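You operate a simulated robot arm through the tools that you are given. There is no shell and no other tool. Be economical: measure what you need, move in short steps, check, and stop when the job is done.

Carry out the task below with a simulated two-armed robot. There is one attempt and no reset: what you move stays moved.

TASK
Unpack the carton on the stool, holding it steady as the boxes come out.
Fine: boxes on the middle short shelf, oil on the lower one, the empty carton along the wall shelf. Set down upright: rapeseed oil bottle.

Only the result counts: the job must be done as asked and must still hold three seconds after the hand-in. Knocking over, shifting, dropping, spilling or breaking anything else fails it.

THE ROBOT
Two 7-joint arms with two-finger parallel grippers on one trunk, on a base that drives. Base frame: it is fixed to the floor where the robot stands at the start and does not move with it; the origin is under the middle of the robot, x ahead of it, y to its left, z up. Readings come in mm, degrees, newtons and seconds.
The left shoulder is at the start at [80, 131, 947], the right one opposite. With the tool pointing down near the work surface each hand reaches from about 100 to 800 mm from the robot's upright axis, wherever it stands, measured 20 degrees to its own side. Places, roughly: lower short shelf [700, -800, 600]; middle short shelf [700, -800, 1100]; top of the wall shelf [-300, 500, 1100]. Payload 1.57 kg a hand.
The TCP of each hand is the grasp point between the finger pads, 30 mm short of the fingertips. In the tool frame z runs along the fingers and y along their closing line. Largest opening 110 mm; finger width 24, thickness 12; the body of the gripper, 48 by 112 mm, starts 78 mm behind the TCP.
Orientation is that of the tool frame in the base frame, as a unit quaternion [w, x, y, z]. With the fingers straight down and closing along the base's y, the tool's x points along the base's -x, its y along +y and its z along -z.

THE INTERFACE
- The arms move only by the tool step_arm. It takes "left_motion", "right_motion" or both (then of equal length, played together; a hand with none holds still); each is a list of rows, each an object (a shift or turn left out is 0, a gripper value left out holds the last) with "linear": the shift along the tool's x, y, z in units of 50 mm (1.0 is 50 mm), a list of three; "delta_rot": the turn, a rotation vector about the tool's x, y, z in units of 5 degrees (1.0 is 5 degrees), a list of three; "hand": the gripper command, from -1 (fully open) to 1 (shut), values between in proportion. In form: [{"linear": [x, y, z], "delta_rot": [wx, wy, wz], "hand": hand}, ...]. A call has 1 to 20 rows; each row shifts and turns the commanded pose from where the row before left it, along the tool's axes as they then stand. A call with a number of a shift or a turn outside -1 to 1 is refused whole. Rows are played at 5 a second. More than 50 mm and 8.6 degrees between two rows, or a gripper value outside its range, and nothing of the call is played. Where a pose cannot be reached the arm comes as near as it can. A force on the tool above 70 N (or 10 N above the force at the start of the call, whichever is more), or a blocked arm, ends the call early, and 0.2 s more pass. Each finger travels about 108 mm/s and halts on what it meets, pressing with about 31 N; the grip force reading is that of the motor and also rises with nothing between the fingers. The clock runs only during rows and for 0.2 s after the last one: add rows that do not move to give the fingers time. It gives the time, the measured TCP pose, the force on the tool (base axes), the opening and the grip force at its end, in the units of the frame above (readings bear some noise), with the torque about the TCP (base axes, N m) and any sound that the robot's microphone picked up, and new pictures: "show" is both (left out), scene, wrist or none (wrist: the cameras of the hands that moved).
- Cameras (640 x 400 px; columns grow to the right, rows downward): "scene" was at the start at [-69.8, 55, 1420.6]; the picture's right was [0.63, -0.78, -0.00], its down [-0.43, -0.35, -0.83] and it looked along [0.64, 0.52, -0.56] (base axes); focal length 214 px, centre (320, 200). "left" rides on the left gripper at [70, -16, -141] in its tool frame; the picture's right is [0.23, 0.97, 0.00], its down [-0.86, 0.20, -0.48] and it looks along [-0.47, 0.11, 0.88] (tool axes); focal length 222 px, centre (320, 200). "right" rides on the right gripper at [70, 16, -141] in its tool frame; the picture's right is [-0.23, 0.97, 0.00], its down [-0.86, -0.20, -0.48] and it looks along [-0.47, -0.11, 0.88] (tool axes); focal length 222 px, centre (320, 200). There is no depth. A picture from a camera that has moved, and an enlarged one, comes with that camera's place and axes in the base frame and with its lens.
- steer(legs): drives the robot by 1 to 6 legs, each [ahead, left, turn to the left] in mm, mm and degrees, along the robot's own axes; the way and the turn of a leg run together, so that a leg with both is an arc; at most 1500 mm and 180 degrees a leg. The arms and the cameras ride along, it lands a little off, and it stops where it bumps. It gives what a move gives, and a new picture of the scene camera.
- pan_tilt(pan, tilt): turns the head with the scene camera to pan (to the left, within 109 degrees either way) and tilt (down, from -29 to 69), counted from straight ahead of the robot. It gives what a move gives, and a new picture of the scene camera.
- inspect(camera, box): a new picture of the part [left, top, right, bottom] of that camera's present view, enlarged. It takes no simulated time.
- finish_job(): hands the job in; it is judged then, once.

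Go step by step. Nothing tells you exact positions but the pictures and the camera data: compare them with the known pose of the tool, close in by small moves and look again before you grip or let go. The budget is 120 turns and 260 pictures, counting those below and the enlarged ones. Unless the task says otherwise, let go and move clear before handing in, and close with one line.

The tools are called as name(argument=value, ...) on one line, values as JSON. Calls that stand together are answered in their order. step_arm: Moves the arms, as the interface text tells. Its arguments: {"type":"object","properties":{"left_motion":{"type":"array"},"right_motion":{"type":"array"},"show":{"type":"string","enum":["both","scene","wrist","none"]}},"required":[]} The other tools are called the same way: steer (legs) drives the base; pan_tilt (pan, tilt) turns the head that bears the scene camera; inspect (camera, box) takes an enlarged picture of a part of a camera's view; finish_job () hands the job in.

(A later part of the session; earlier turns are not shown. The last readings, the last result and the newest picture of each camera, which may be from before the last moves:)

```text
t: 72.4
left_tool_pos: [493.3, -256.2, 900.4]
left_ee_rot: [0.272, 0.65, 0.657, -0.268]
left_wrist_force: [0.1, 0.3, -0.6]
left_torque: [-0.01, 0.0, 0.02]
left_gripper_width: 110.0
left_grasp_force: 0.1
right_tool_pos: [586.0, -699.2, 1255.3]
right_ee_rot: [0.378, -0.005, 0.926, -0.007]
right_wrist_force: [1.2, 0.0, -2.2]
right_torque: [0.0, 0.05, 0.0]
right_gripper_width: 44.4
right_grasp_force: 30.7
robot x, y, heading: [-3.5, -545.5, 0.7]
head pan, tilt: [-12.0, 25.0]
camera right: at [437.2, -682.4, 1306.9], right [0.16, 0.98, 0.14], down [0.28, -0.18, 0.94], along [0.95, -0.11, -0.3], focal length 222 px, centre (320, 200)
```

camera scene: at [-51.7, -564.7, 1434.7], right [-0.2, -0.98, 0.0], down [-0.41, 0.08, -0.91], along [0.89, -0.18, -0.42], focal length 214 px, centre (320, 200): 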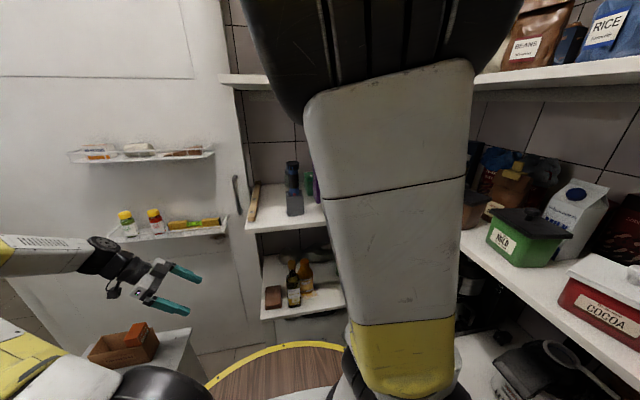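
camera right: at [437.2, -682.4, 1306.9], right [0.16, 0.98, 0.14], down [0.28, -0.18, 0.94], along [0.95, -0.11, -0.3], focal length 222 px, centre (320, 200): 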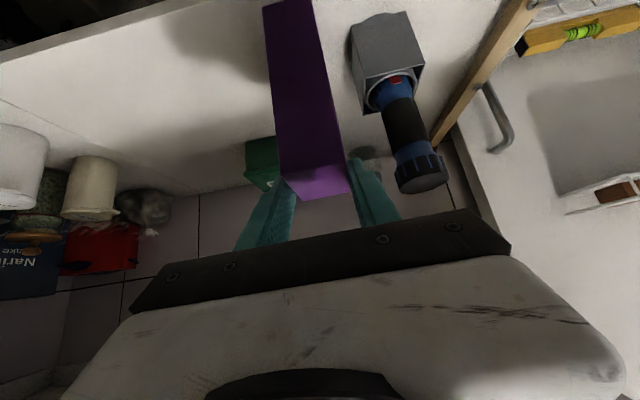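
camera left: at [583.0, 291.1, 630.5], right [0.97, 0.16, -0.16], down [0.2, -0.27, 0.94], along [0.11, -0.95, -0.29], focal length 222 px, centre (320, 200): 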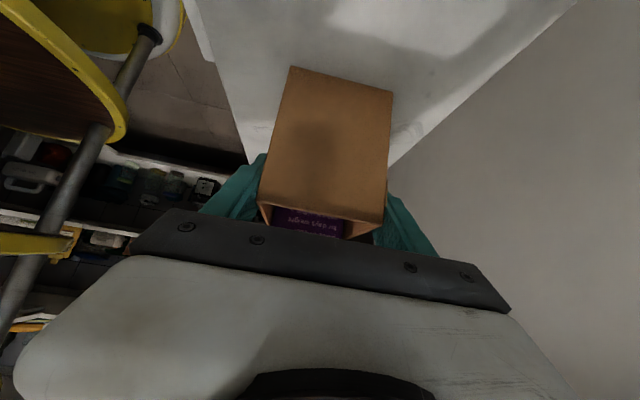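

step_arm(right_motion=[{"linear": [0.056, 0, 0.057]}, {"linear": [0.056, 0, 0.057]}, {"linear": [0.056, 0, 0.057]}, {"linear": [0.042, 0, 0.043]}, {"linear": [0.042, 0, 0.043]}, {"linear": [0.042, 0, 0.043]}, {}], show="wrist")

inspect(camera="scene", box=[220, 130, 350, 250])

```text
t: 74.0
left_tool_pos: [493.2, -256.4, 900.4]
left_ee_rot: [0.272, 0.65, 0.656, -0.269]
left_wrist_force: [0.1, 0.0, 0.0]
left_torque: [0.04, -0.01, 0.01]
left_gripper_width: 110.1
left_grasp_force: 0.1
right_tool_pos: [586.6, -698.8, 1236.6]
right_ee_rot: [0.379, -0.005, 0.925, -0.006]
right_wrist_force: [-2.1, -0.3, 9.5]
right_torque: [0.27, 0.26, 0.05]
right_gripper_width: 44.5
right_grasp_force: 30.7
robot x, y, heading: [-5.4, -544.7, 0.6]
head pan, tilt: [-12.0, 25.0]
camera right: at [437.3, -681.9, 1287.6], right [0.16, 0.98, 0.15], down [0.28, -0.18, 0.94], along [0.95, -0.11, -0.3], focal length 222 px, centre (320, 200)
```

right: 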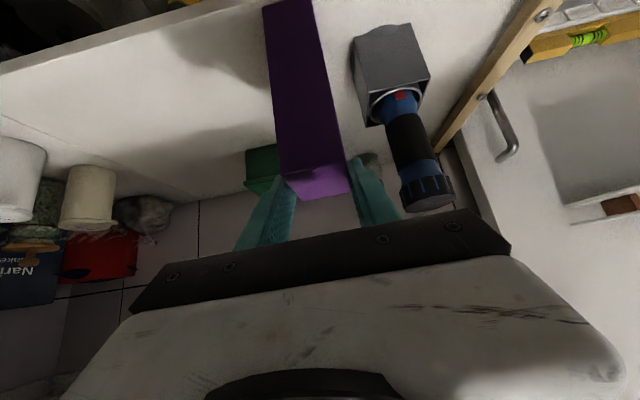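

```text
3.33 times, centred on (285, 190) of scene
camera zoom: at [-52.1, -564.7, 1434.7], right [-0.2, -0.98, 0.0], down [-0.41, 0.08, -0.91], along [0.89, -0.18, -0.42], focal length 715 px, centre (437, 233)
```

zoom: 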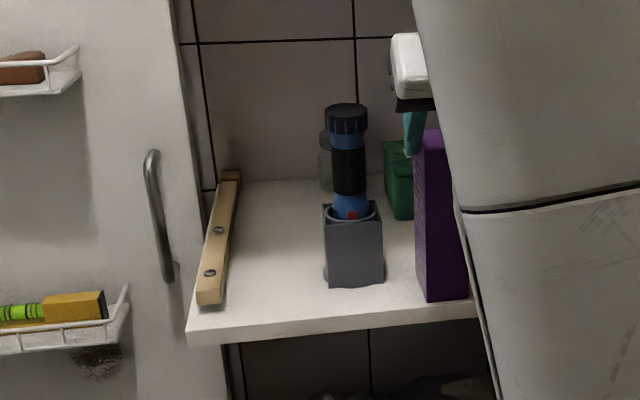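

The box has landed (shelf top ≈1070) about 25 mm inside the edge. I'll release and withdraw.

step_arm(right_motion=[{"linear": [-0.02, 0, -0.02]}, {"hand": 0.15}, {"hand": 0.05}, {"hand": -0.05}, {}, {"linear": [0, 0, -0.2]}, {"linear": [0, 0, -0.5]}, {"linear": [0, 0, -0.8]}, {"linear": [0, 0, -0.8]}, {"linear": [0, 0, -0.5]}], show="wrist")

inspect(camera="scene", box=[220, 130, 350, 250])

```text
t: 76.2
left_tool_pos: [494.0, -257.4, 900.6]
left_ee_rot: [0.272, 0.65, 0.656, -0.27]
left_wrist_force: [0.2, -0.6, 0.7]
left_torque: [0.09, -0.01, 0.02]
left_gripper_width: 109.8
left_grasp_force: 0.1
right_tool_pos: [488.8, -700.2, 1335.6]
right_ee_rot: [0.377, -0.005, 0.926, -0.003]
right_wrist_force: [-1.4, 2.2, 1.8]
right_torque: [-0.22, 0.07, -0.21]
right_gripper_width: 58.0
right_grasp_force: 0.0
robot x, y, heading: [-4.7, -545.7, 0.5]
head pan, tilt: [-12.0, 25.0]
camera right: at [340.2, -684.2, 1386.8], right [0.16, 0.98, 0.15], down [0.28, -0.19, 0.94], along [0.95, -0.1, -0.3], focal length 222 px, centre (320, 200)
```

right: 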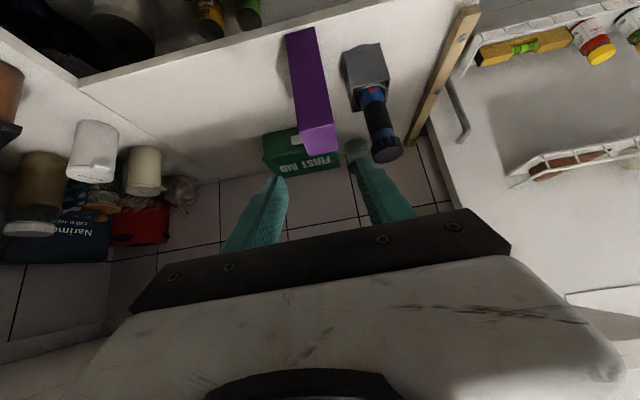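

```text
3.33 times, centred on (285, 190) of scene
camera zoom: at [-61.2, -560.5, 1405.8], right [-0.17, -0.99, 0.0], down [-0.68, 0.12, -0.72], along [0.71, -0.12, -0.69], focal length 715 px, centre (437, 233)
```

zoom: 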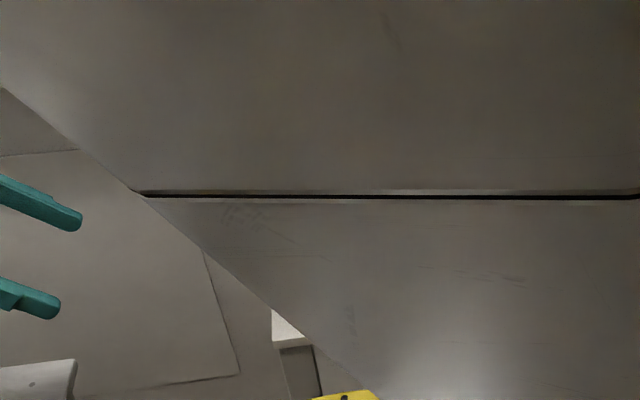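

The purple box stands alone on the middle shelf. I'm returning for the orange one.

steer(legs=[[-125, 0, 0], [0, 560, 0]])

step_arm(right_motion=[{"linear": [0.56, 0, 0.75]}, {"linear": [0.56, 0, 0.75]}, {"linear": [0.56, 0, 0.75]}, {"linear": [0.56, 0, 0.75]}, {"linear": [0.56, 0, 0.75]}, {"linear": [0.56, 0, 0.75]}, {"linear": [0.56, 0, 0.75]}, {"linear": [0.56, 0, 0.75]}], show="none")

pan_tilt(pan=5, tilt=50)

```text
t: 80.2
left_tool_pos: [364.4, 301.3, 900.5]
left_ee_rot: [0.271, 0.652, 0.655, -0.27]
left_wrist_force: [0.1, -0.4, -1.1]
left_torque: [0.0, 0.0, -0.05]
left_gripper_width: 110.0
left_grasp_force: 0.0
right_tool_pos: [357.9, -140.9, 1334.2]
right_ee_rot: [0.376, -0.002, 0.927, -0.005]
right_wrist_force: [0.5, -0.5, -0.2]
right_torque: [0.02, 0.02, 0.01]
right_gripper_width: 57.7
right_grasp_force: 0.0
robot x, y, heading: [-134.2, 14.6, 0.3]
head pan, tilt: [-12.0, 25.0]
camera scene: at [-191.3, 0.3, 1405.4], right [-0.18, -0.98, 0.0], down [-0.68, 0.13, -0.72], along [0.71, -0.13, -0.7], focal length 214 px, centre (320, 200)
```

scene: 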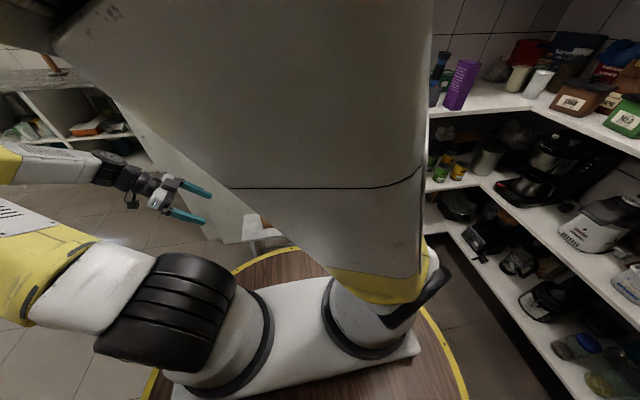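

```text
t: 82.0
left_tool_pos: [364.8, 301.1, 900.6]
left_ee_rot: [0.272, 0.651, 0.655, -0.27]
left_wrist_force: [0.2, 0.5, 0.5]
left_torque: [-0.04, -0.05, 0.0]
left_gripper_width: 109.8
left_grasp_force: 0.0
right_tool_pos: [405.1, -148.0, 962.0]
right_ee_rot: [0.377, -0.004, 0.926, -0.005]
right_wrist_force: [0.0, 1.7, 0.2]
right_torque: [-0.03, 0.0, -0.05]
right_gripper_width: 58.0
right_grasp_force: 0.1
robot x, y, heading: [-136.3, 19.0, 0.3]
head pan, tilt: [-12.0, 25.0]
```

```text
t: 82.9
left_tool_pos: [366.1, 301.1, 900.7]
left_ee_rot: [0.272, 0.651, 0.655, -0.27]
left_wrist_force: [-0.2, 0.1, 1.1]
left_torque: [-0.03, -0.01, -0.02]
left_gripper_width: 109.7
left_grasp_force: 0.1
right_tool_pos: [404.9, -148.2, 962.7]
right_ee_rot: [0.377, -0.003, 0.926, -0.004]
right_wrist_force: [-0.2, 0.3, 0.0]
right_torque: [-0.02, 0.02, 0.02]
right_gripper_width: 57.9
right_grasp_force: 0.1
robot x, y, heading: [-135.1, 15.3, -0.1]
head pan, tilt: [5.0, 50.0]
camera scene: at [-195.2, 22.2, 1397.2], right [0.09, -1.0, 0.0], down [-0.76, -0.07, -0.64], along [0.64, 0.06, -0.77], focal length 214 px, centre (320, 200)
```

scene: 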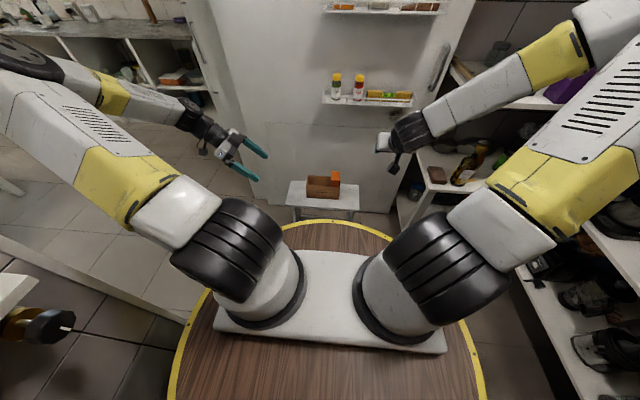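

steer(legs=[[130, 0, 0]])

inspect(camera="scene", box=[290, 160, 360, 222])

```text
t: 84.2
left_tool_pos: [498.2, 304.0, 901.1]
left_ee_rot: [0.272, 0.65, 0.656, -0.27]
left_wrist_force: [1.1, 0.6, 0.6]
left_torque: [-0.02, -0.01, -0.01]
left_gripper_width: 110.2
left_grasp_force: 0.0
right_tool_pos: [539.5, -145.0, 963.0]
right_ee_rot: [0.376, -0.004, 0.927, -0.003]
right_wrist_force: [-0.5, -0.1, -0.4]
right_torque: [-0.02, -0.03, -0.02]
right_gripper_width: 57.7
right_grasp_force: 0.1
robot x, y, heading: [3.1, 16.5, 0.6]
head pan, tilt: [5.0, 50.0]
camera scene: at [-61.7, 23.0, 1397.2], right [0.1, -1.0, 0.0], down [-0.76, -0.07, -0.64], along [0.64, 0.06, -0.77], focal length 214 px, centre (320, 200)
```

scene: 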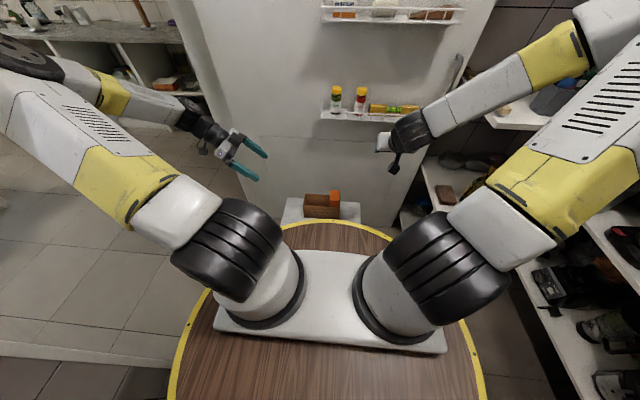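

```text
6.45 times, centred on (325, 191) of scene
camera zoom: at [-61.7, 23.0, 1397.2], right [0.1, -1.0, 0.0], down [-0.76, -0.07, -0.64], along [0.64, 0.06, -0.77], focal length 1384 px, centre (288, 258)
```

zoom: 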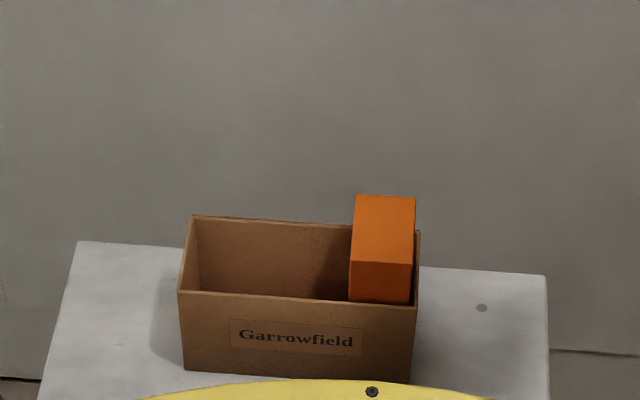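

step_arm(left_motion=[{"linear": [0.58, 0.517, 0.55]}, {"linear": [0.58, 0.517, 0.55]}, {"linear": [0.58, 0.517, 0.55]}, {"linear": [0.58, 0.517, 0.55]}, {"linear": [0, 0, 0.92]}, {"linear": [0, 0, 0.92]}, {"linear": [0, 0, 0.92]}, {"linear": [0, 0, 0.92]}, {"linear": [0, 0, 0.92]}, {}, {"hand": -0.2}, {"hand": 0.2}, {"hand": 0.6}, {"hand": 1}, {"hand": 1}], right_motion=[{"linear": [0.479, 0.41, 0.512]}, {"linear": [0.479, 0.41, 0.512]}, {"linear": [0.479, 0.41, 0.512]}, {"linear": [0.479, 0.41, 0.512]}, {"linear": [0.479, 0.41, 0.512]}, {"linear": [0.479, 0.41, 0.512]}, {"linear": [0.479, 0.41, 0.512]}, {"linear": [0.479, 0.41, 0.512]}, {}, {}, {}, {}, {}, {}, {}], show="wrist")

```text
t: 87.4
left_tool_pos: [601.8, 145.1, 580.1]
left_ee_rot: [0.273, 0.649, 0.657, -0.269]
left_wrist_force: [-1.2, 0.4, -1.6]
left_torque: [0.22, 0.11, -0.03]
left_gripper_width: 76.6
left_grasp_force: 30.8
right_tool_pos: [540.9, -108.6, 730.9]
right_ee_rot: [0.376, -0.004, 0.927, -0.003]
right_wrist_force: [0.0, 0.5, 0.1]
right_torque: [-0.01, 0.0, -0.01]
right_gripper_width: 57.9
right_grasp_force: 0.1
right hand out of reach, approached as far as the arm can: row 4, 5, 6, 7, 8
robot x, y, heading: [1.2, 16.1, 0.2]
head pan, tilt: [5.0, 50.0]
camera right: at [392.0, -92.2, 782.8], right [0.16, 0.98, 0.15], down [0.28, -0.19, 0.94], along [0.95, -0.11, -0.3], focal length 222 px, centre (320, 200)
camera left: at [582.9, 293.8, 630.4], right [0.97, 0.17, -0.16], down [0.2, -0.26, 0.94], along [0.12, -0.95, -0.29], focal length 222 px, centre (320, 200)
```

right: 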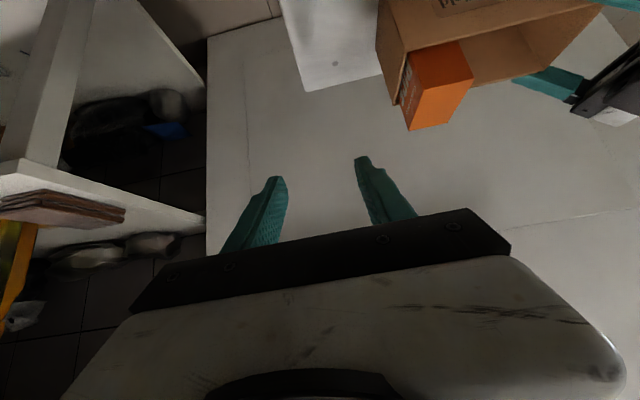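
left: 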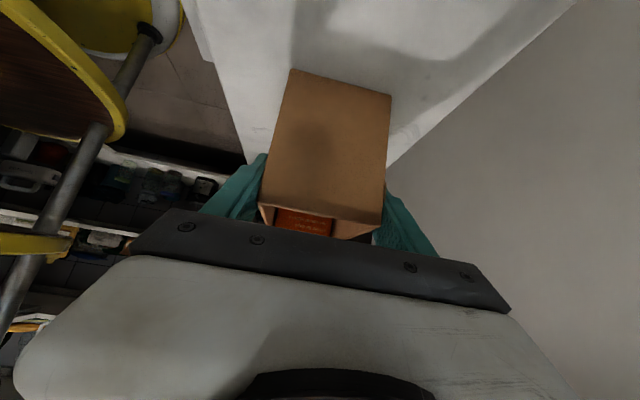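

The right elbow swung outward and limits reach. I'll raise the hand, go forward and across, then come down again.

step_arm(right_motion=[{"linear": [-0.79, 0, -0.52]}, {"linear": [-0.79, 0, -0.52]}, {"linear": [-0.79, 0, -0.52]}, {"linear": [-0.79, 0, -0.52]}, {"linear": [-0.79, 0, -0.52]}, {"linear": [0, 0.85, 0]}, {"linear": [0, 0.85, 0]}, {"linear": [0, 0.85, 0]}, {"linear": [0, 0.85, 0]}, {"linear": [0, 0.5, 0]}, {}], show="scene")

```text
t: 89.8
left_tool_pos: [601.4, 144.2, 579.7]
left_ee_rot: [0.271, 0.651, 0.655, -0.271]
left_wrist_force: [-0.4, 0.0, -1.1]
left_torque: [0.12, 0.11, -0.15]
left_gripper_width: 76.1
left_grasp_force: 30.7
right_tool_pos: [584.7, -70.9, 958.4]
right_ee_rot: [0.377, -0.004, 0.926, -0.004]
right_wrist_force: [-0.9, -0.3, -0.2]
right_torque: [-0.05, 0.01, -0.03]
right_gripper_width: 57.7
right_grasp_force: 0.0
right hand out of reach, approached as far as the arm can: row 6, 7, 8, 9, 10
robot x, y, heading: [4.2, 19.0, 0.8]
head pan, tilt: [5.0, 50.0]
camera scene: at [-61.5, 23.0, 1397.2], right [0.1, -1.0, 0.0], down [-0.76, -0.07, -0.64], along [0.64, 0.06, -0.77], focal length 214 px, centre (320, 200)
```

scene: 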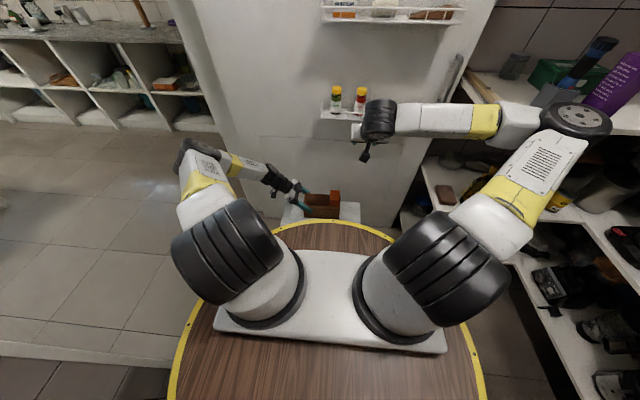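

step_arm(right_motion=[{"linear": [-0.45, -0.5, -0.65]}, {"linear": [-0.45, -0.5, -0.65]}, {"linear": [-0.45, -0.5, -0.65]}, {"linear": [-0.45, -0.5, -0.65]}, {"linear": [-0.45, -0.5, -0.65]}, {"linear": [-0.45, -0.5, -0.65]}, {"linear": [-0.45, -0.5, -0.65]}, {"linear": [-0.45, -0.5, -0.65]}, {"delta_rot": [0, 1, 0]}, {"delta_rot": [0, 1, 0]}, {"delta_rot": [0, 1, 0]}, {"delta_rot": [0, 1, 0]}, {"delta_rot": [0, 1, 0]}, {"delta_rot": [0, 1, 0]}, {"delta_rot": [0, 1, 0]}, {"delta_rot": [0, 1, 0]}, {"delta_rot": [0, 1, 0]}], show="scene")

```text
t: 93.4
left_tool_pos: [601.9, 145.5, 580.3]
left_ee_rot: [0.272, 0.651, 0.656, -0.269]
left_wrist_force: [0.3, 0.0, -1.1]
left_torque: [0.05, 0.1, 0.03]
left_gripper_width: 76.7
left_grasp_force: 30.9
right_tool_pos: [534.2, -268.3, 1272.7]
right_ee_rot: [-0.008, -0.001, 1.0, -0.005]
right_wrist_force: [-0.8, 0.2, 1.1]
right_torque: [-0.02, -0.06, -0.02]
right_gripper_width: 57.8
right_grasp_force: 0.1
robot x, y, heading: [1.7, 14.7, 0.4]
head pan, tilt: [5.0, 50.0]
camera scene: at [-61.8, 22.9, 1397.2], right [0.1, -1.0, 0.0], down [-0.76, -0.07, -0.64], along [0.64, 0.06, -0.77], focal length 214 px, centre (320, 200)
```

scene: 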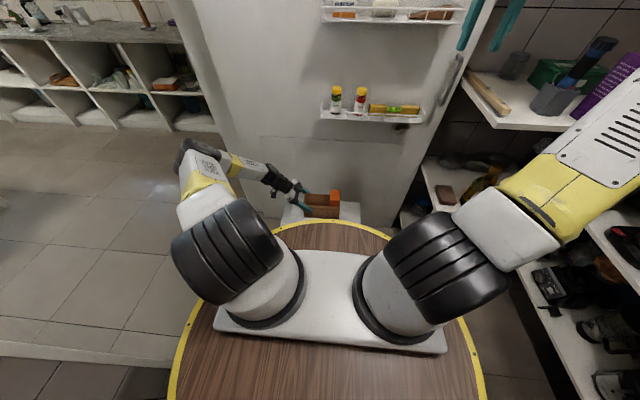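

step_arm(right_motion=[{"linear": [0.75, -0.43, -0.4]}, {"linear": [0.75, -0.43, -0.4]}, {"linear": [0.75, -0.43, -0.4]}, {"linear": [0.75, -0.43, -0.4]}, {"linear": [0.75, -0.43, -0.4]}, {}], show="scene")

```text
t: 94.8
left_tool_pos: [601.4, 147.1, 579.5]
left_ee_rot: [0.271, 0.651, 0.656, -0.27]
left_wrist_force: [-0.6, 1.0, -0.2]
left_torque: [-0.05, 0.2, -0.15]
left_gripper_width: 76.4
left_grasp_force: 31.0
right_tool_pos: [352.3, -353.3, 1339.8]
right_ee_rot: [-0.005, -0.002, 1.0, -0.005]
right_wrist_force: [0.3, 0.0, 0.6]
right_torque: [0.01, 0.02, 0.0]
right_gripper_width: 57.6
right_grasp_force: 0.0
right hand out of reach, approached as far as the arm can: row 4, 5
robot x, y, heading: [-4.0, 18.2, 0.5]
head pan, tilt: [5.0, 50.0]
camera scene: at [-61.6, 23.0, 1397.2], right [0.1, -1.0, 0.0], down [-0.76, -0.07, -0.64], along [0.64, 0.06, -0.77], focal length 214 px, centre (320, 200)
```

scene: 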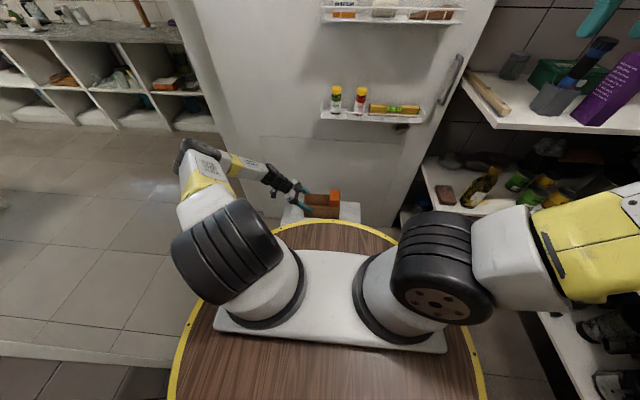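

step_arm(right_motion=[{"linear": [-0.9, 0.4, 0]}, {"linear": [-0.9, 0.4, 0]}, {"delta_rot": [0, 0, 1]}, {"delta_rot": [0, 0, 1]}, {"delta_rot": [0, 0, 1]}, {"delta_rot": [0, 0, 1]}, {"delta_rot": [0, 0, 1]}, {"delta_rot": [0, 0, 1]}, {"delta_rot": [0, 0, 1]}, {"delta_rot": [0, 0, 1]}, {"delta_rot": [0, 0, 1]}, {"delta_rot": [0, -1, 0]}, {"delta_rot": [0, -1, 0]}, {"delta_rot": [0, -1, 0]}, {"delta_rot": [0, -1, 0]}, {"delta_rot": [0, -1, 0]}, {"delta_rot": [0, -1, 0]}, {"delta_rot": [0, -1, 0]}, {"delta_rot": [0, -1, 0]}, {"delta_rot": [0, -1, 0]}], show="scene")

```text
t: 99.0
left_tool_pos: [601.8, 144.9, 578.5]
left_ee_rot: [0.272, 0.65, 0.657, -0.269]
left_wrist_force: [-1.1, 0.4, 0.5]
left_torque: [0.06, 0.08, -0.05]
left_gripper_width: 76.3
left_grasp_force: 31.3
right_tool_pos: [441.5, -310.4, 1340.6]
right_ee_rot: [0.351, 0.347, 0.856, -0.152]
right_wrist_force: [0.3, -0.2, -0.4]
right_torque: [-0.04, 0.0, -0.01]
right_gripper_width: 57.7
right_grasp_force: 0.1
robot x, y, heading: [-1.7, 16.8, 0.6]
head pan, tilt: [5.0, 50.0]
camera scene: at [-61.5, 22.9, 1397.2], right [0.1, -1.0, 0.0], down [-0.76, -0.07, -0.64], along [0.64, 0.06, -0.77], focal length 214 px, centre (320, 200)
```

scene: 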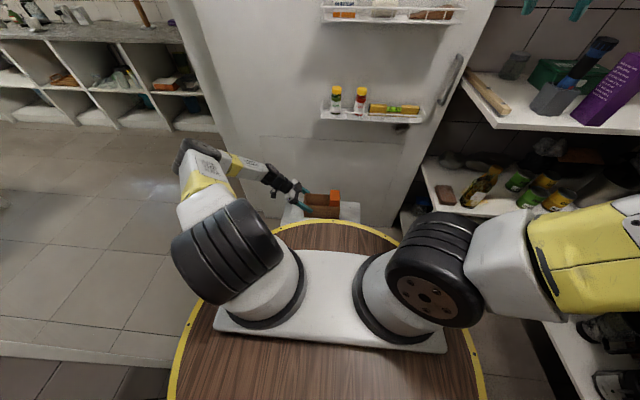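

step_arm(right_motion=[{"delta_rot": [0.7, 0, 0.7]}, {"delta_rot": [0.7, 0, 0.7]}, {"delta_rot": [0.7, 0, 0.7]}, {"delta_rot": [0.7, 0, 0.7]}, {"delta_rot": [0.7, 0, 0.7]}, {"delta_rot": [0.7, 0, 0.7]}, {"delta_rot": [0.7, 0, 0.7]}, {"delta_rot": [0.7, 0, 0.7]}, {"delta_rot": [0.7, 0, 0.7]}, {"delta_rot": [0, -1, 0]}, {"delta_rot": [0, -1, 0]}, {"delta_rot": [0, -1, 0]}, {"delta_rot": [0, -1, 0]}, {"delta_rot": [0, -1, 0]}], show="scene")

```text
t: 102.0
left_tool_pos: [602.5, 144.7, 579.8]
left_ee_rot: [0.271, 0.651, 0.655, -0.27]
left_wrist_force: [0.0, 0.5, -0.6]
left_torque: [0.01, 0.07, -0.04]
left_gripper_width: 76.4
left_grasp_force: 31.1
right_tool_pos: [441.6, -311.3, 1341.0]
right_ee_rot: [0.407, 0.571, 0.584, -0.409]
right_wrist_force: [0.5, -0.3, -0.3]
right_torque: [0.01, -0.01, 0.02]
right_gripper_width: 57.9
right_grasp_force: 0.1
robot x, y, heading: [1.0, 12.7, 0.5]
head pan, tilt: [5.0, 50.0]
camera scene: at [-61.6, 23.0, 1397.2], right [0.1, -1.0, 0.0], down [-0.76, -0.07, -0.64], along [0.64, 0.06, -0.77], focal length 214 px, centre (320, 200)
```

scene: 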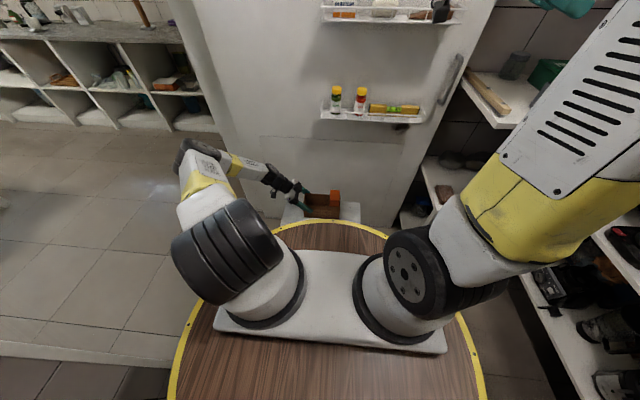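

The elbow is up again. Undoing the tilt and yaw while descending, the way I came originally.

step_arm(right_motion=[{"delta_rot": [0, 1, 0]}, {"delta_rot": [0, 1, 0]}, {"delta_rot": [0, 1, 0]}, {"delta_rot": [0, 1, 0]}, {"delta_rot": [0, 1, 0]}, {"delta_rot": [0, 1, 0]}, {"delta_rot": [0, 1, 0]}, {"delta_rot": [0, 1, 0]}, {"delta_rot": [0, 1, 0]}, {"delta_rot": [0, 1, 0]}, {"delta_rot": [0, 1, 0]}, {"delta_rot": [0, 1, 0]}, {"delta_rot": [0, 1, 0]}, {"delta_rot": [0, 1, 0]}], show="none")

step_arm(right_motion=[{"delta_rot": [0, 0, -1], "linear": [0, 0, 0.5]}, {"delta_rot": [0, 0, -1], "linear": [0, 0, 0.5]}, {"delta_rot": [0, 0, -1], "linear": [0, 0, 0.5]}, {"delta_rot": [0, 0, -1], "linear": [0, 0, 0.5]}, {"delta_rot": [0, 0, -1], "linear": [0, 0, 0.5]}, {"delta_rot": [0, 0, -1], "linear": [0, 0, 0.5]}, {"delta_rot": [0, 0, -1], "linear": [0, 0, 0.5]}, {"delta_rot": [0, 0, -1], "linear": [0, 0, 0.5]}, {"delta_rot": [0, 0, -1], "linear": [0, 0, 0.5]}, {"delta_rot": [0, 0, -1], "linear": [0, 0, 0.5]}, {"delta_rot": [0, 0, -1], "linear": [0, 0, 0.5]}, {"delta_rot": [0, 0, -1], "linear": [0, 0, 0.5]}, {"delta_rot": [0, 0, -1], "linear": [0, 0, 0.5]}, {"delta_rot": [0, 0, -1], "linear": [0, 0, 0.5]}, {"delta_rot": [0, 0, -1], "linear": [0, 0, 0.5]}, {"delta_rot": [0, 0, -1], "linear": [0, 0, 0.5]}, {"delta_rot": [0, 0, -1], "linear": [0, 0, 0.5]}, {"delta_rot": [0, 0, -1], "linear": [0, 0, 0.5]}], show="scene")

```text
t: 105.0
left_tool_pos: [601.2, 144.8, 579.1]
left_ee_rot: [0.272, 0.65, 0.656, -0.271]
left_wrist_force: [-2.6, -2.5, 5.2]
left_torque: [0.32, 0.05, -0.02]
left_gripper_width: 76.3
left_grasp_force: 31.1
right_tool_pos: [435.4, -307.8, 1349.8]
right_ee_rot: [0.038, 0.703, 0.709, -0.033]
right_wrist_force: [1.1, 5.4, 0.0]
right_torque: [-0.55, 0.18, 0.02]
right_gripper_width: 57.8
right_grasp_force: 0.0
right hand out of reach, approached as far as the arm can: row 14
robot x, y, heading: [1.5, 19.6, 0.5]
head pan, tilt: [5.0, 50.0]
```

```text
t: 108.8
left_tool_pos: [602.0, 145.8, 580.1]
left_ee_rot: [0.272, 0.65, 0.657, -0.269]
left_wrist_force: [-0.5, 1.0, -1.1]
left_torque: [-0.07, 0.03, -0.08]
left_gripper_width: 76.4
left_grasp_force: 31.2
right_tool_pos: [439.1, -354.7, 902.5]
right_ee_rot: [0.005, -0.004, 0.999, -0.049]
right_wrist_force: [-0.1, 0.5, 0.4]
right_torque: [0.0, -0.01, 0.0]
right_gripper_width: 57.7
right_grasp_force: 0.1
robot x, y, heading: [2.9, 17.1, 0.5]
head pan, tilt: [5.0, 50.0]
camera scene: at [-61.6, 23.1, 1397.2], right [0.1, -1.0, 0.0], down [-0.76, -0.07, -0.64], along [0.64, 0.06, -0.77], focal length 214 px, centre (320, 200)
```

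scene: 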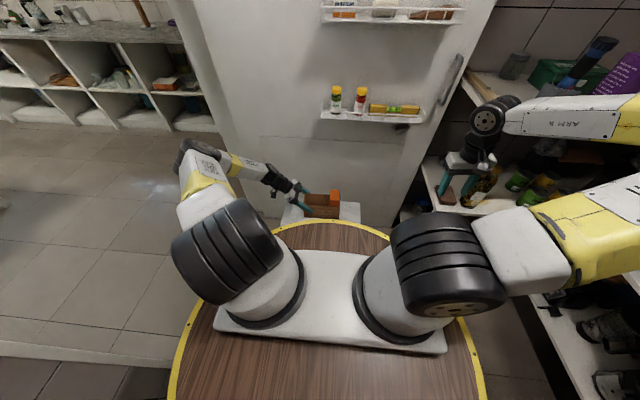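

It flopped out again. I'll redo the trick that lifts the elbow, but this time move across toward the carton before un-yawing.

step_arm(right_motion=[{"delta_rot": [0, 0, 1], "linear": [0, 0, -0.49]}, {"delta_rot": [0, 0, 1], "linear": [0, 0, -0.49]}, {"delta_rot": [0, 0, 1], "linear": [0, 0, -0.49]}, {"delta_rot": [0, 0, 1], "linear": [0, 0, -0.49]}, {"delta_rot": [0, 0, 1], "linear": [0, 0, -0.49]}, {"delta_rot": [0, 0, 1], "linear": [0, 0, -0.49]}, {"delta_rot": [0, 0, 1], "linear": [0, 0, -0.49]}, {"delta_rot": [0, 0, 1], "linear": [0, 0, -0.49]}, {"delta_rot": [0, 0, 1], "linear": [0, 0, -0.49]}, {"delta_rot": [0, 0, 1], "linear": [0, 0, -0.49]}, {"delta_rot": [0, 0, 1], "linear": [0, 0, -0.49]}, {"delta_rot": [0, 0, 1], "linear": [0, 0, -0.49]}, {"delta_rot": [0, 0, 1], "linear": [0, 0, -0.49]}, {"delta_rot": [0, 0, 1], "linear": [0, 0, -0.49]}, {"delta_rot": [0, 0, 1], "linear": [0, 0, -0.49]}, {"delta_rot": [0, 0, 1], "linear": [0, 0, -0.49]}, {"delta_rot": [0, 0, 1], "linear": [0, 0, -0.49]}, {"delta_rot": [0, 0, 1], "linear": [0, 0, -0.49]}], show="none")

step_arm(right_motion=[{"delta_rot": [0, -1, 0]}, {"delta_rot": [0, -1, 0]}, {"delta_rot": [0, -1, 0]}, {"delta_rot": [0, -1, 0]}, {"delta_rot": [0, -1, 0]}, {"delta_rot": [0, -1, 0]}, {"delta_rot": [0, -1, 0]}, {"delta_rot": [0, -1, 0]}, {"delta_rot": [0, -1, 0]}, {"delta_rot": [0, -1, 0]}, {"delta_rot": [0, -1, 0]}, {"delta_rot": [0, -1, 0]}, {"delta_rot": [0, -1, 0]}, {"delta_rot": [0, -1, 0]}], show="scene")

```text
t: 112.6
left_tool_pos: [601.7, 145.3, 579.2]
left_ee_rot: [0.271, 0.65, 0.657, -0.269]
left_wrist_force: [-0.3, 1.0, -0.5]
left_torque: [0.01, 0.01, 0.02]
left_gripper_width: 76.4
left_grasp_force: 31.0
right_tool_pos: [432.1, -312.1, 1339.6]
right_ee_rot: [0.038, 0.705, 0.708, -0.031]
right_wrist_force: [-0.6, 0.0, -1.1]
right_torque: [0.03, -0.01, 0.01]
right_gripper_width: 57.7
right_grasp_force: 0.0
robot x, y, heading: [3.1, 20.5, 0.4]
head pan, tilt: [5.0, 50.0]
```

```text
t: 115.6
left_tool_pos: [602.7, 145.1, 579.6]
left_ee_rot: [0.272, 0.65, 0.656, -0.27]
left_wrist_force: [-0.1, 0.4, -0.9]
left_torque: [0.03, 0.01, -0.04]
left_gripper_width: 76.4
left_grasp_force: 30.5
right_tool_pos: [434.5, -311.9, 1341.3]
right_ee_rot: [0.438, 0.559, 0.558, -0.429]
right_wrist_force: [0.3, -0.3, -0.2]
right_torque: [0.01, 0.02, 0.02]
right_gripper_width: 57.5
right_grasp_force: 0.2
robot x, y, heading: [-0.4, 17.3, 0.5]
head pan, tilt: [5.0, 50.0]
camera scene: at [-61.7, 22.9, 1397.2], right [0.1, -1.0, 0.0], down [-0.76, -0.07, -0.64], along [0.64, 0.06, -0.77], focal length 214 px, centre (320, 200)
```

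scene: 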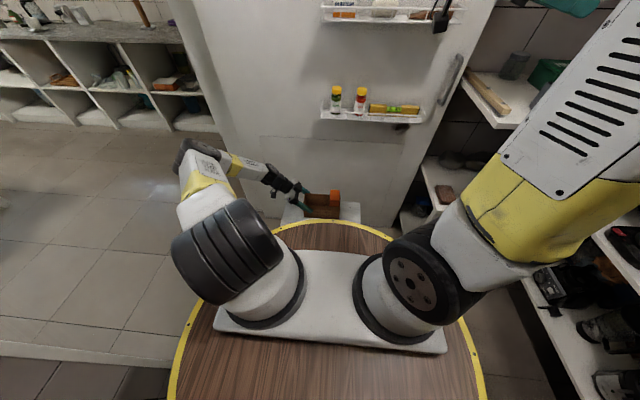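

step_arm(right_motion=[{"linear": [0.8, 0.29, -0.433]}, {"linear": [0.8, 0.29, -0.433]}, {"linear": [0.8, 0.29, -0.433]}, {"linear": [0.8, 0.29, -0.433]}, {"linear": [0.8, 0.29, -0.433]}, {"linear": [0.8, 0.29, -0.433]}, {"linear": [0.8, 0.29, -0.433]}, {"linear": [0.8, 0.29, -0.433]}, {"linear": [0.8, 0.29, -0.433]}, {"delta_rot": [-0.968, 0, -0.25]}, {"delta_rot": [-0.968, 0, -0.25]}, {"delta_rot": [-0.968, 0, -0.25]}, {"delta_rot": [-0.968, 0, -0.25]}, {"delta_rot": [-0.968, 0, -0.25]}, {"delta_rot": [-0.968, 0, -0.25]}, {"delta_rot": [-0.968, 0, -0.25]}, {"delta_rot": [-0.968, 0, -0.25]}, {"delta_rot": [-0.968, 0, -0.25]}], show="scene")

```text
t: 119.4
left_tool_pos: [600.9, 145.1, 579.7]
left_ee_rot: [0.271, 0.65, 0.657, -0.27]
left_wrist_force: [0.6, -0.5, -0.4]
left_torque: [-0.03, -0.01, 0.04]
left_gripper_width: 76.6
left_grasp_force: 30.9
right_tool_pos: [567.0, -32.3, 1043.1]
right_ee_rot: [0.57, 0.3, 0.729, -0.23]
right_wrist_force: [0.4, 0.7, 0.2]
right_torque: [0.0, 0.01, -0.01]
right_gripper_width: 58.1
right_grasp_force: 0.1
robot x, y, heading: [-0.6, 17.4, 0.7]
head pan, tilt: [5.0, 50.0]
camera scene: at [-61.5, 23.2, 1397.2], right [0.1, -1.0, 0.0], down [-0.76, -0.07, -0.64], along [0.64, 0.06, -0.77], focal length 214 px, centre (320, 200)
```

scene: 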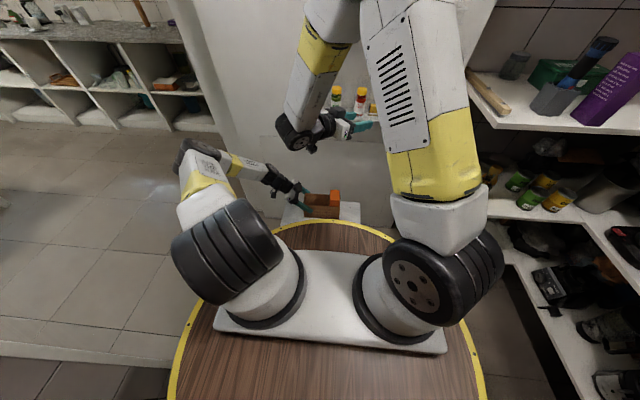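

Elbow is up and inside. Finishing the un-yaw and reducing pitch to 45°.

step_arm(right_motion=[{"delta_rot": [-0.968, 0, -0.25]}, {"delta_rot": [-0.968, 0, -0.25]}, {"delta_rot": [-0.968, 0, -0.25]}, {"delta_rot": [-0.968, 0, -0.25]}, {"delta_rot": [-0.968, 0, -0.25]}, {"delta_rot": [-0.968, 0, -0.25]}, {"delta_rot": [-0.968, 0, -0.25]}, {"delta_rot": [-0.968, 0, -0.25]}, {"delta_rot": [-0.968, 0, -0.25]}, {"delta_rot": [0, 1, 0]}, {"delta_rot": [0, 1, 0]}, {"delta_rot": [0, 1, 0]}, {"delta_rot": [0, 1, 0]}, {"delta_rot": [0, 1, 0]}, {"delta_rot": [0, 1, 0]}], show="scene")

```text
t: 122.6
left_tool_pos: [601.4, 146.2, 578.9]
left_ee_rot: [0.271, 0.651, 0.656, -0.269]
left_wrist_force: [0.0, 0.8, -0.9]
left_torque: [0.02, -0.02, 0.0]
left_gripper_width: 76.5
left_grasp_force: 31.0
right_tool_pos: [585.1, -24.3, 1042.8]
right_ee_rot: [0.391, -0.004, 0.92, 0.002]
right_wrist_force: [0.1, 0.5, 0.3]
right_torque: [0.03, 0.04, 0.01]
right_gripper_width: 57.6
right_grasp_force: 0.0
right hand out of reach, approached as far as the arm can: row 8, 9
robot x, y, heading: [-3.3, 16.6, 0.4]
head pan, tilt: [5.0, 50.0]
camera scene: at [-61.6, 23.0, 1397.2], right [0.1, -1.0, 0.0], down [-0.76, -0.07, -0.64], along [0.64, 0.06, -0.77], focal length 214 px, centre (320, 200)
```

scene: 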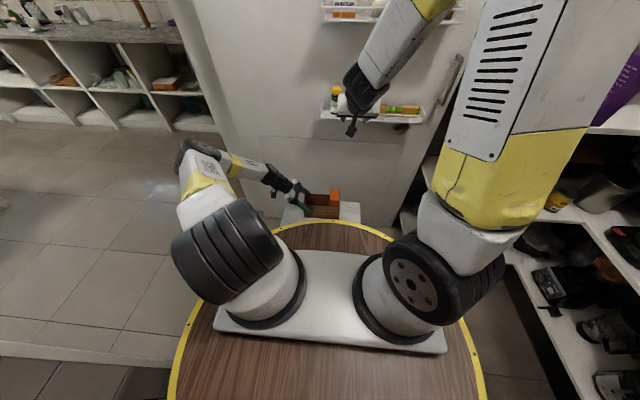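

step_arm(right_motion=[{"linear": [0.715, 0.108, 0.555]}, {"linear": [0.715, 0.108, 0.555]}, {"linear": [0.715, 0.108, 0.555]}, {"linear": [0.715, 0.108, 0.555]}, {"linear": [0.715, 0.108, 0.555]}, {"linear": [0.715, 0.108, 0.555]}, {"linear": [0.715, 0.108, 0.555]}, {"linear": [0.68, 0.108, 0.55]}, {}], show="wrist")

```text
t: 124.6
left_tool_pos: [601.1, 145.6, 579.0]
left_ee_rot: [0.272, 0.65, 0.657, -0.269]
left_wrist_force: [-0.8, -0.3, -0.4]
left_torque: [-0.01, 0.0, -0.03]
left_gripper_width: 76.4
left_grasp_force: 30.6
right_tool_pos: [546.8, 17.7, 682.6]
right_ee_rot: [0.392, -0.003, 0.92, 0.001]
right_wrist_force: [0.2, -0.3, -1.3]
right_torque: [-0.01, 0.01, -0.02]
right_gripper_width: 57.6
right_grasp_force: 0.1
robot x, y, heading: [-4.2, 15.4, 0.5]
head pan, tilt: [5.0, 50.0]
camera right: at [396.4, 34.0, 729.8], right [0.15, 0.97, 0.16], down [0.25, -0.2, 0.95], along [0.96, -0.1, -0.27], focal length 222 px, centre (320, 200)
```

right: 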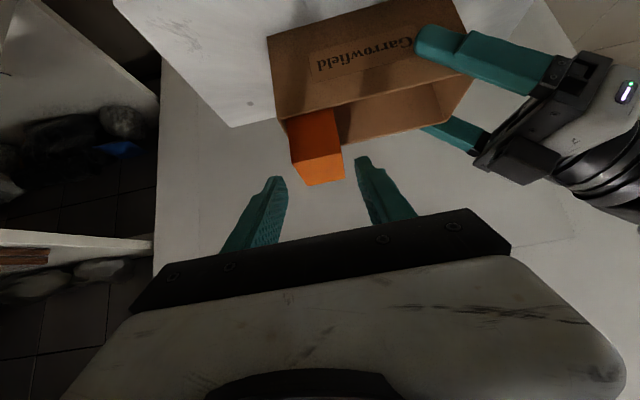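

step_arm(right_motion=[{"linear": [0.01, 0.02, 0.38]}, {"linear": [0.01, 0, 0.38]}, {"linear": [0.01, 0, 0.36]}, {"hand": 0.1}, {"hand": 0.3}, {"hand": 0.6}, {"hand": 1}, {}], show="wrist")

```text
t: 126.4
left_tool_pos: [602.2, 145.4, 578.9]
left_ee_rot: [0.27, 0.651, 0.656, -0.27]
left_wrist_force: [-1.1, 0.7, -0.5]
left_torque: [-0.07, 0.02, -0.01]
left_gripper_width: 76.2
left_grasp_force: 31.2
right_tool_pos: [586.7, 20.5, 642.7]
right_ee_rot: [0.391, -0.004, 0.92, 0.001]
right_wrist_force: [0.6, -0.2, -0.2]
right_torque: [-0.01, -0.07, -0.02]
right_gripper_width: 44.8
right_grasp_force: 31.6
robot x, y, heading: [0.8, 17.9, 0.4]
head pan, tilt: [5.0, 50.0]
camera right: at [435.6, 35.5, 690.2], right [0.15, 0.98, 0.16], down [0.25, -0.2, 0.95], along [0.96, -0.1, -0.27], focal length 222 px, centre (320, 200)
```

right: 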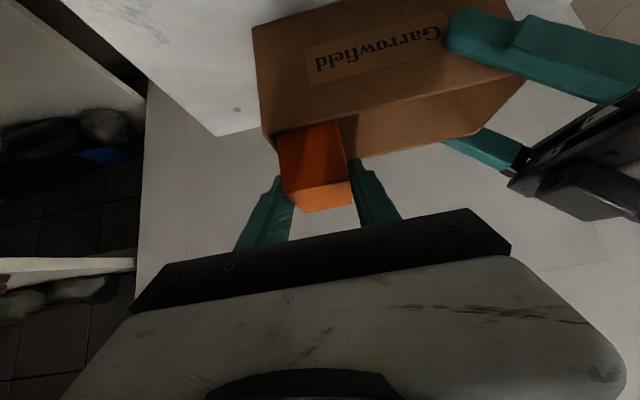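

Orange is gripped; lifting while the left hand holds the carton.

step_arm(right_motion=[{"linear": [-0.144, 0, -0.139]}, {"linear": [-0.288, 0, -0.278]}, {"linear": [-0.432, 0, -0.416]}, {"linear": [-0.432, 0, -0.416]}, {"linear": [-0.432, 0, -0.416]}, {"linear": [-0.432, 0, -0.416]}, {"linear": [-0.432, 0, -0.416]}, {}], show="wrist")

```text
t: 128.2
left_tool_pos: [601.1, 144.7, 579.6]
left_ee_rot: [0.272, 0.651, 0.656, -0.27]
left_wrist_force: [0.0, 0.1, 0.3]
left_torque: [-0.05, 0.04, -0.03]
left_gripper_width: 76.3
left_grasp_force: 30.8
right_tool_pos: [588.8, 22.0, 824.9]
right_ee_rot: [0.39, -0.004, 0.921, 0.001]
right_wrist_force: [-0.5, -0.3, -2.7]
right_torque: [0.03, 0.06, -0.03]
right_gripper_width: 44.6
right_grasp_force: 30.9
robot x, y, heading: [-0.5, 18.1, 0.4]
head pan, tilt: [5.0, 50.0]
camera right: at [437.4, 36.4, 872.5], right [0.15, 0.98, 0.16], down [0.25, -0.2, 0.95], along [0.96, -0.1, -0.27], focal length 222 px, centre (320, 200)
```

right: 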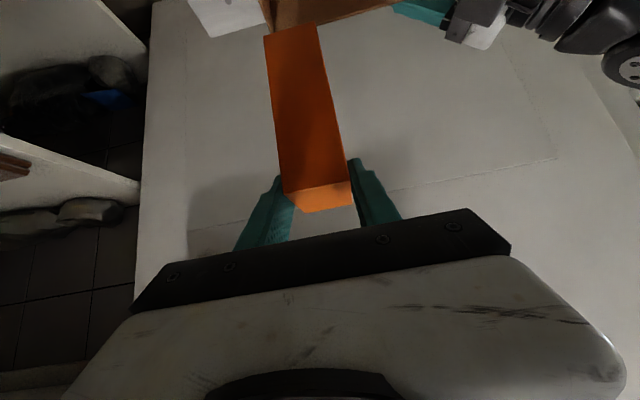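

Orange is out. Left releases and retreats while the right carries the box right and up, as before.

step_arm(left_motion=[{"hand": -1}, {}, {"linear": [0, 0, -0.5]}, {"linear": [0, 0, -0.95]}, {"linear": [0, 0, -0.95]}, {"linear": [0, 0, -0.95]}, {"linear": [0, 0, -0.95]}, {"linear": [-0.6, -0.5, -0.6]}, {"linear": [-0.6, -0.5, -0.6]}, {"linear": [-0.6, -0.5, -0.6]}, {"linear": [-0.6, -0.5, -0.6]}, {}], right_motion=[{"linear": [-0.5, 0, -0.49]}, {"linear": [-0.5, 0, -0.49]}, {"linear": [0, -0.8, 0]}, {"linear": [0, -0.8, 0]}, {"linear": [0, -0.8, 0]}, {"linear": [0, -0.8, 0]}, {"linear": [-0.6, 0, -0.58]}, {"linear": [-0.6, 0, -0.58]}, {"linear": [-0.6, 0, -0.58]}, {"linear": [-0.6, 0, -0.58]}, {}, {}], show="scene")

```text
t: 130.8
left_tool_pos: [504.4, 295.9, 900.8]
left_ee_rot: [0.271, 0.65, 0.657, -0.27]
left_wrist_force: [-0.1, 0.8, 0.1]
left_torque: [0.01, 0.01, 0.0]
left_gripper_width: 109.9
left_grasp_force: 0.1
right_tool_pos: [586.2, -138.8, 1060.5]
right_ee_rot: [0.392, -0.003, 0.92, 0.001]
right_wrist_force: [-0.3, 0.5, -3.5]
right_torque: [-0.04, 0.03, -0.01]
right_gripper_width: 44.8
right_grasp_force: 30.6
robot x, y, heading: [-0.2, 17.6, 0.6]
head pan, tilt: [5.0, 50.0]
camera scene: at [-61.5, 23.0, 1397.2], right [0.1, -1.0, 0.0], down [-0.76, -0.07, -0.64], along [0.64, 0.06, -0.77], focal length 214 px, centre (320, 200)
```

scene: 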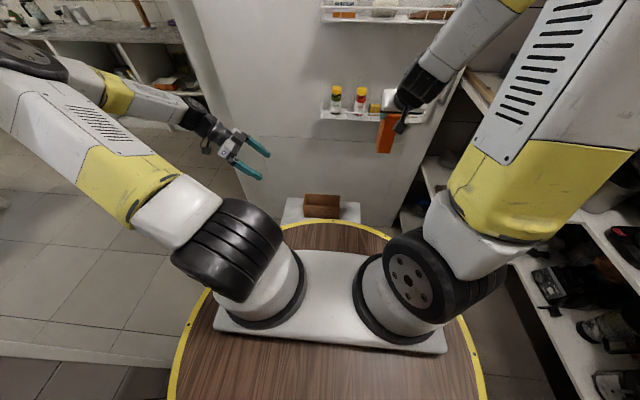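

steer(legs=[[-130, 0, 0], [0, -560, 0], [0, 0, -8.6]])

step_arm(right_motion=[{"linear": [-0.6, 0, -0.58]}, {"linear": [-0.6, 0, -0.58]}, {"linear": [-0.6, 0, -0.58]}, {"linear": [-0.6, 0, -0.58]}, {"linear": [-0.5, 0, -0.48]}, {}], show="both")

```text
t: 135.5
left_tool_pos: [408.8, -343.7, 900.8]
left_ee_rot: [0.249, 0.702, 0.601, -0.291]
left_wrist_force: [-1.1, -0.6, 0.2]
left_torque: [-0.01, -0.04, 0.02]
left_gripper_width: 110.0
left_grasp_force: 0.0
right_tool_pos: [417.4, -784.5, 1059.2]
right_ee_rot: [0.391, 0.073, 0.917, -0.031]
right_wrist_force: [0.1, 0.2, -3.6]
right_torque: [0.0, 0.08, 0.01]
right_gripper_width: 44.8
right_grasp_force: 31.0
robot x, y, heading: [-135.5, -534.8, -9.1]
head pan, tilt: [5.0, 50.0]
camera scene: at [-193.8, -519.3, 1397.2], right [-0.07, -1.0, 0.0], down [-0.76, 0.05, -0.64], along [0.64, -0.04, -0.77], focal length 214 px, centre (320, 200)
```

scene: 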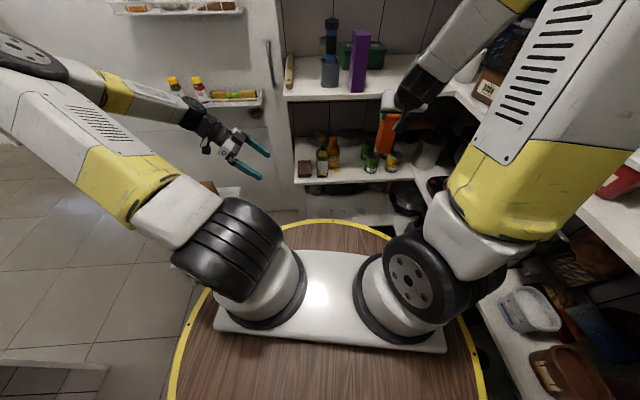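

```text
t: 136.9
left_tool_pos: [408.9, -343.6, 900.3]
left_ee_rot: [0.249, 0.702, 0.601, -0.291]
left_wrist_force: [0.3, -0.6, 0.9]
left_torque: [0.02, -0.03, 0.01]
left_gripper_width: 110.0
left_grasp_force: 0.0
right_tool_pos: [416.9, -784.8, 1258.9]
right_ee_rot: [0.389, 0.071, 0.918, -0.03]
right_wrist_force: [0.5, 0.0, -3.0]
right_torque: [-0.02, 0.03, -0.01]
right_gripper_width: 44.8
right_grasp_force: 31.5
robot x, y, heading: [-130.3, -537.9, -9.0]
head pan, tilt: [5.0, 50.0]
camera scene: at [-193.8, -519.4, 1397.2], right [-0.07, -1.0, 0.0], down [-0.76, 0.05, -0.64], along [0.64, -0.04, -0.77], focal length 214 px, centre (320, 200)
camera right: at [270.5, -745.8, 1306.8], right [0.31, 0.94, 0.16], down [0.21, -0.24, 0.95], along [0.93, -0.26, -0.27], focal length 222 px, centre (320, 200)
```

scene: 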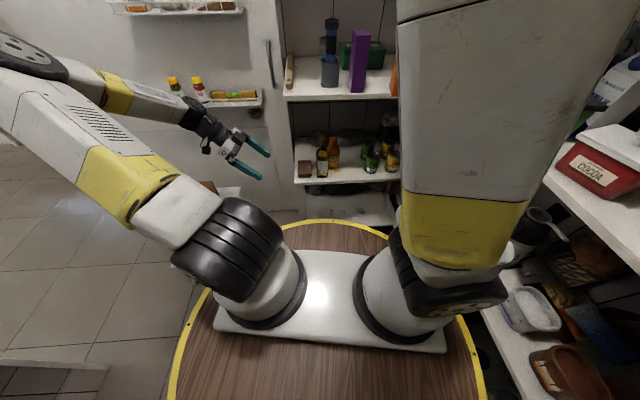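
right: 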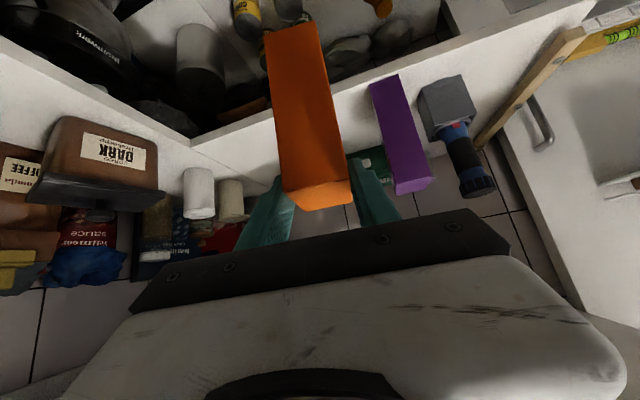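

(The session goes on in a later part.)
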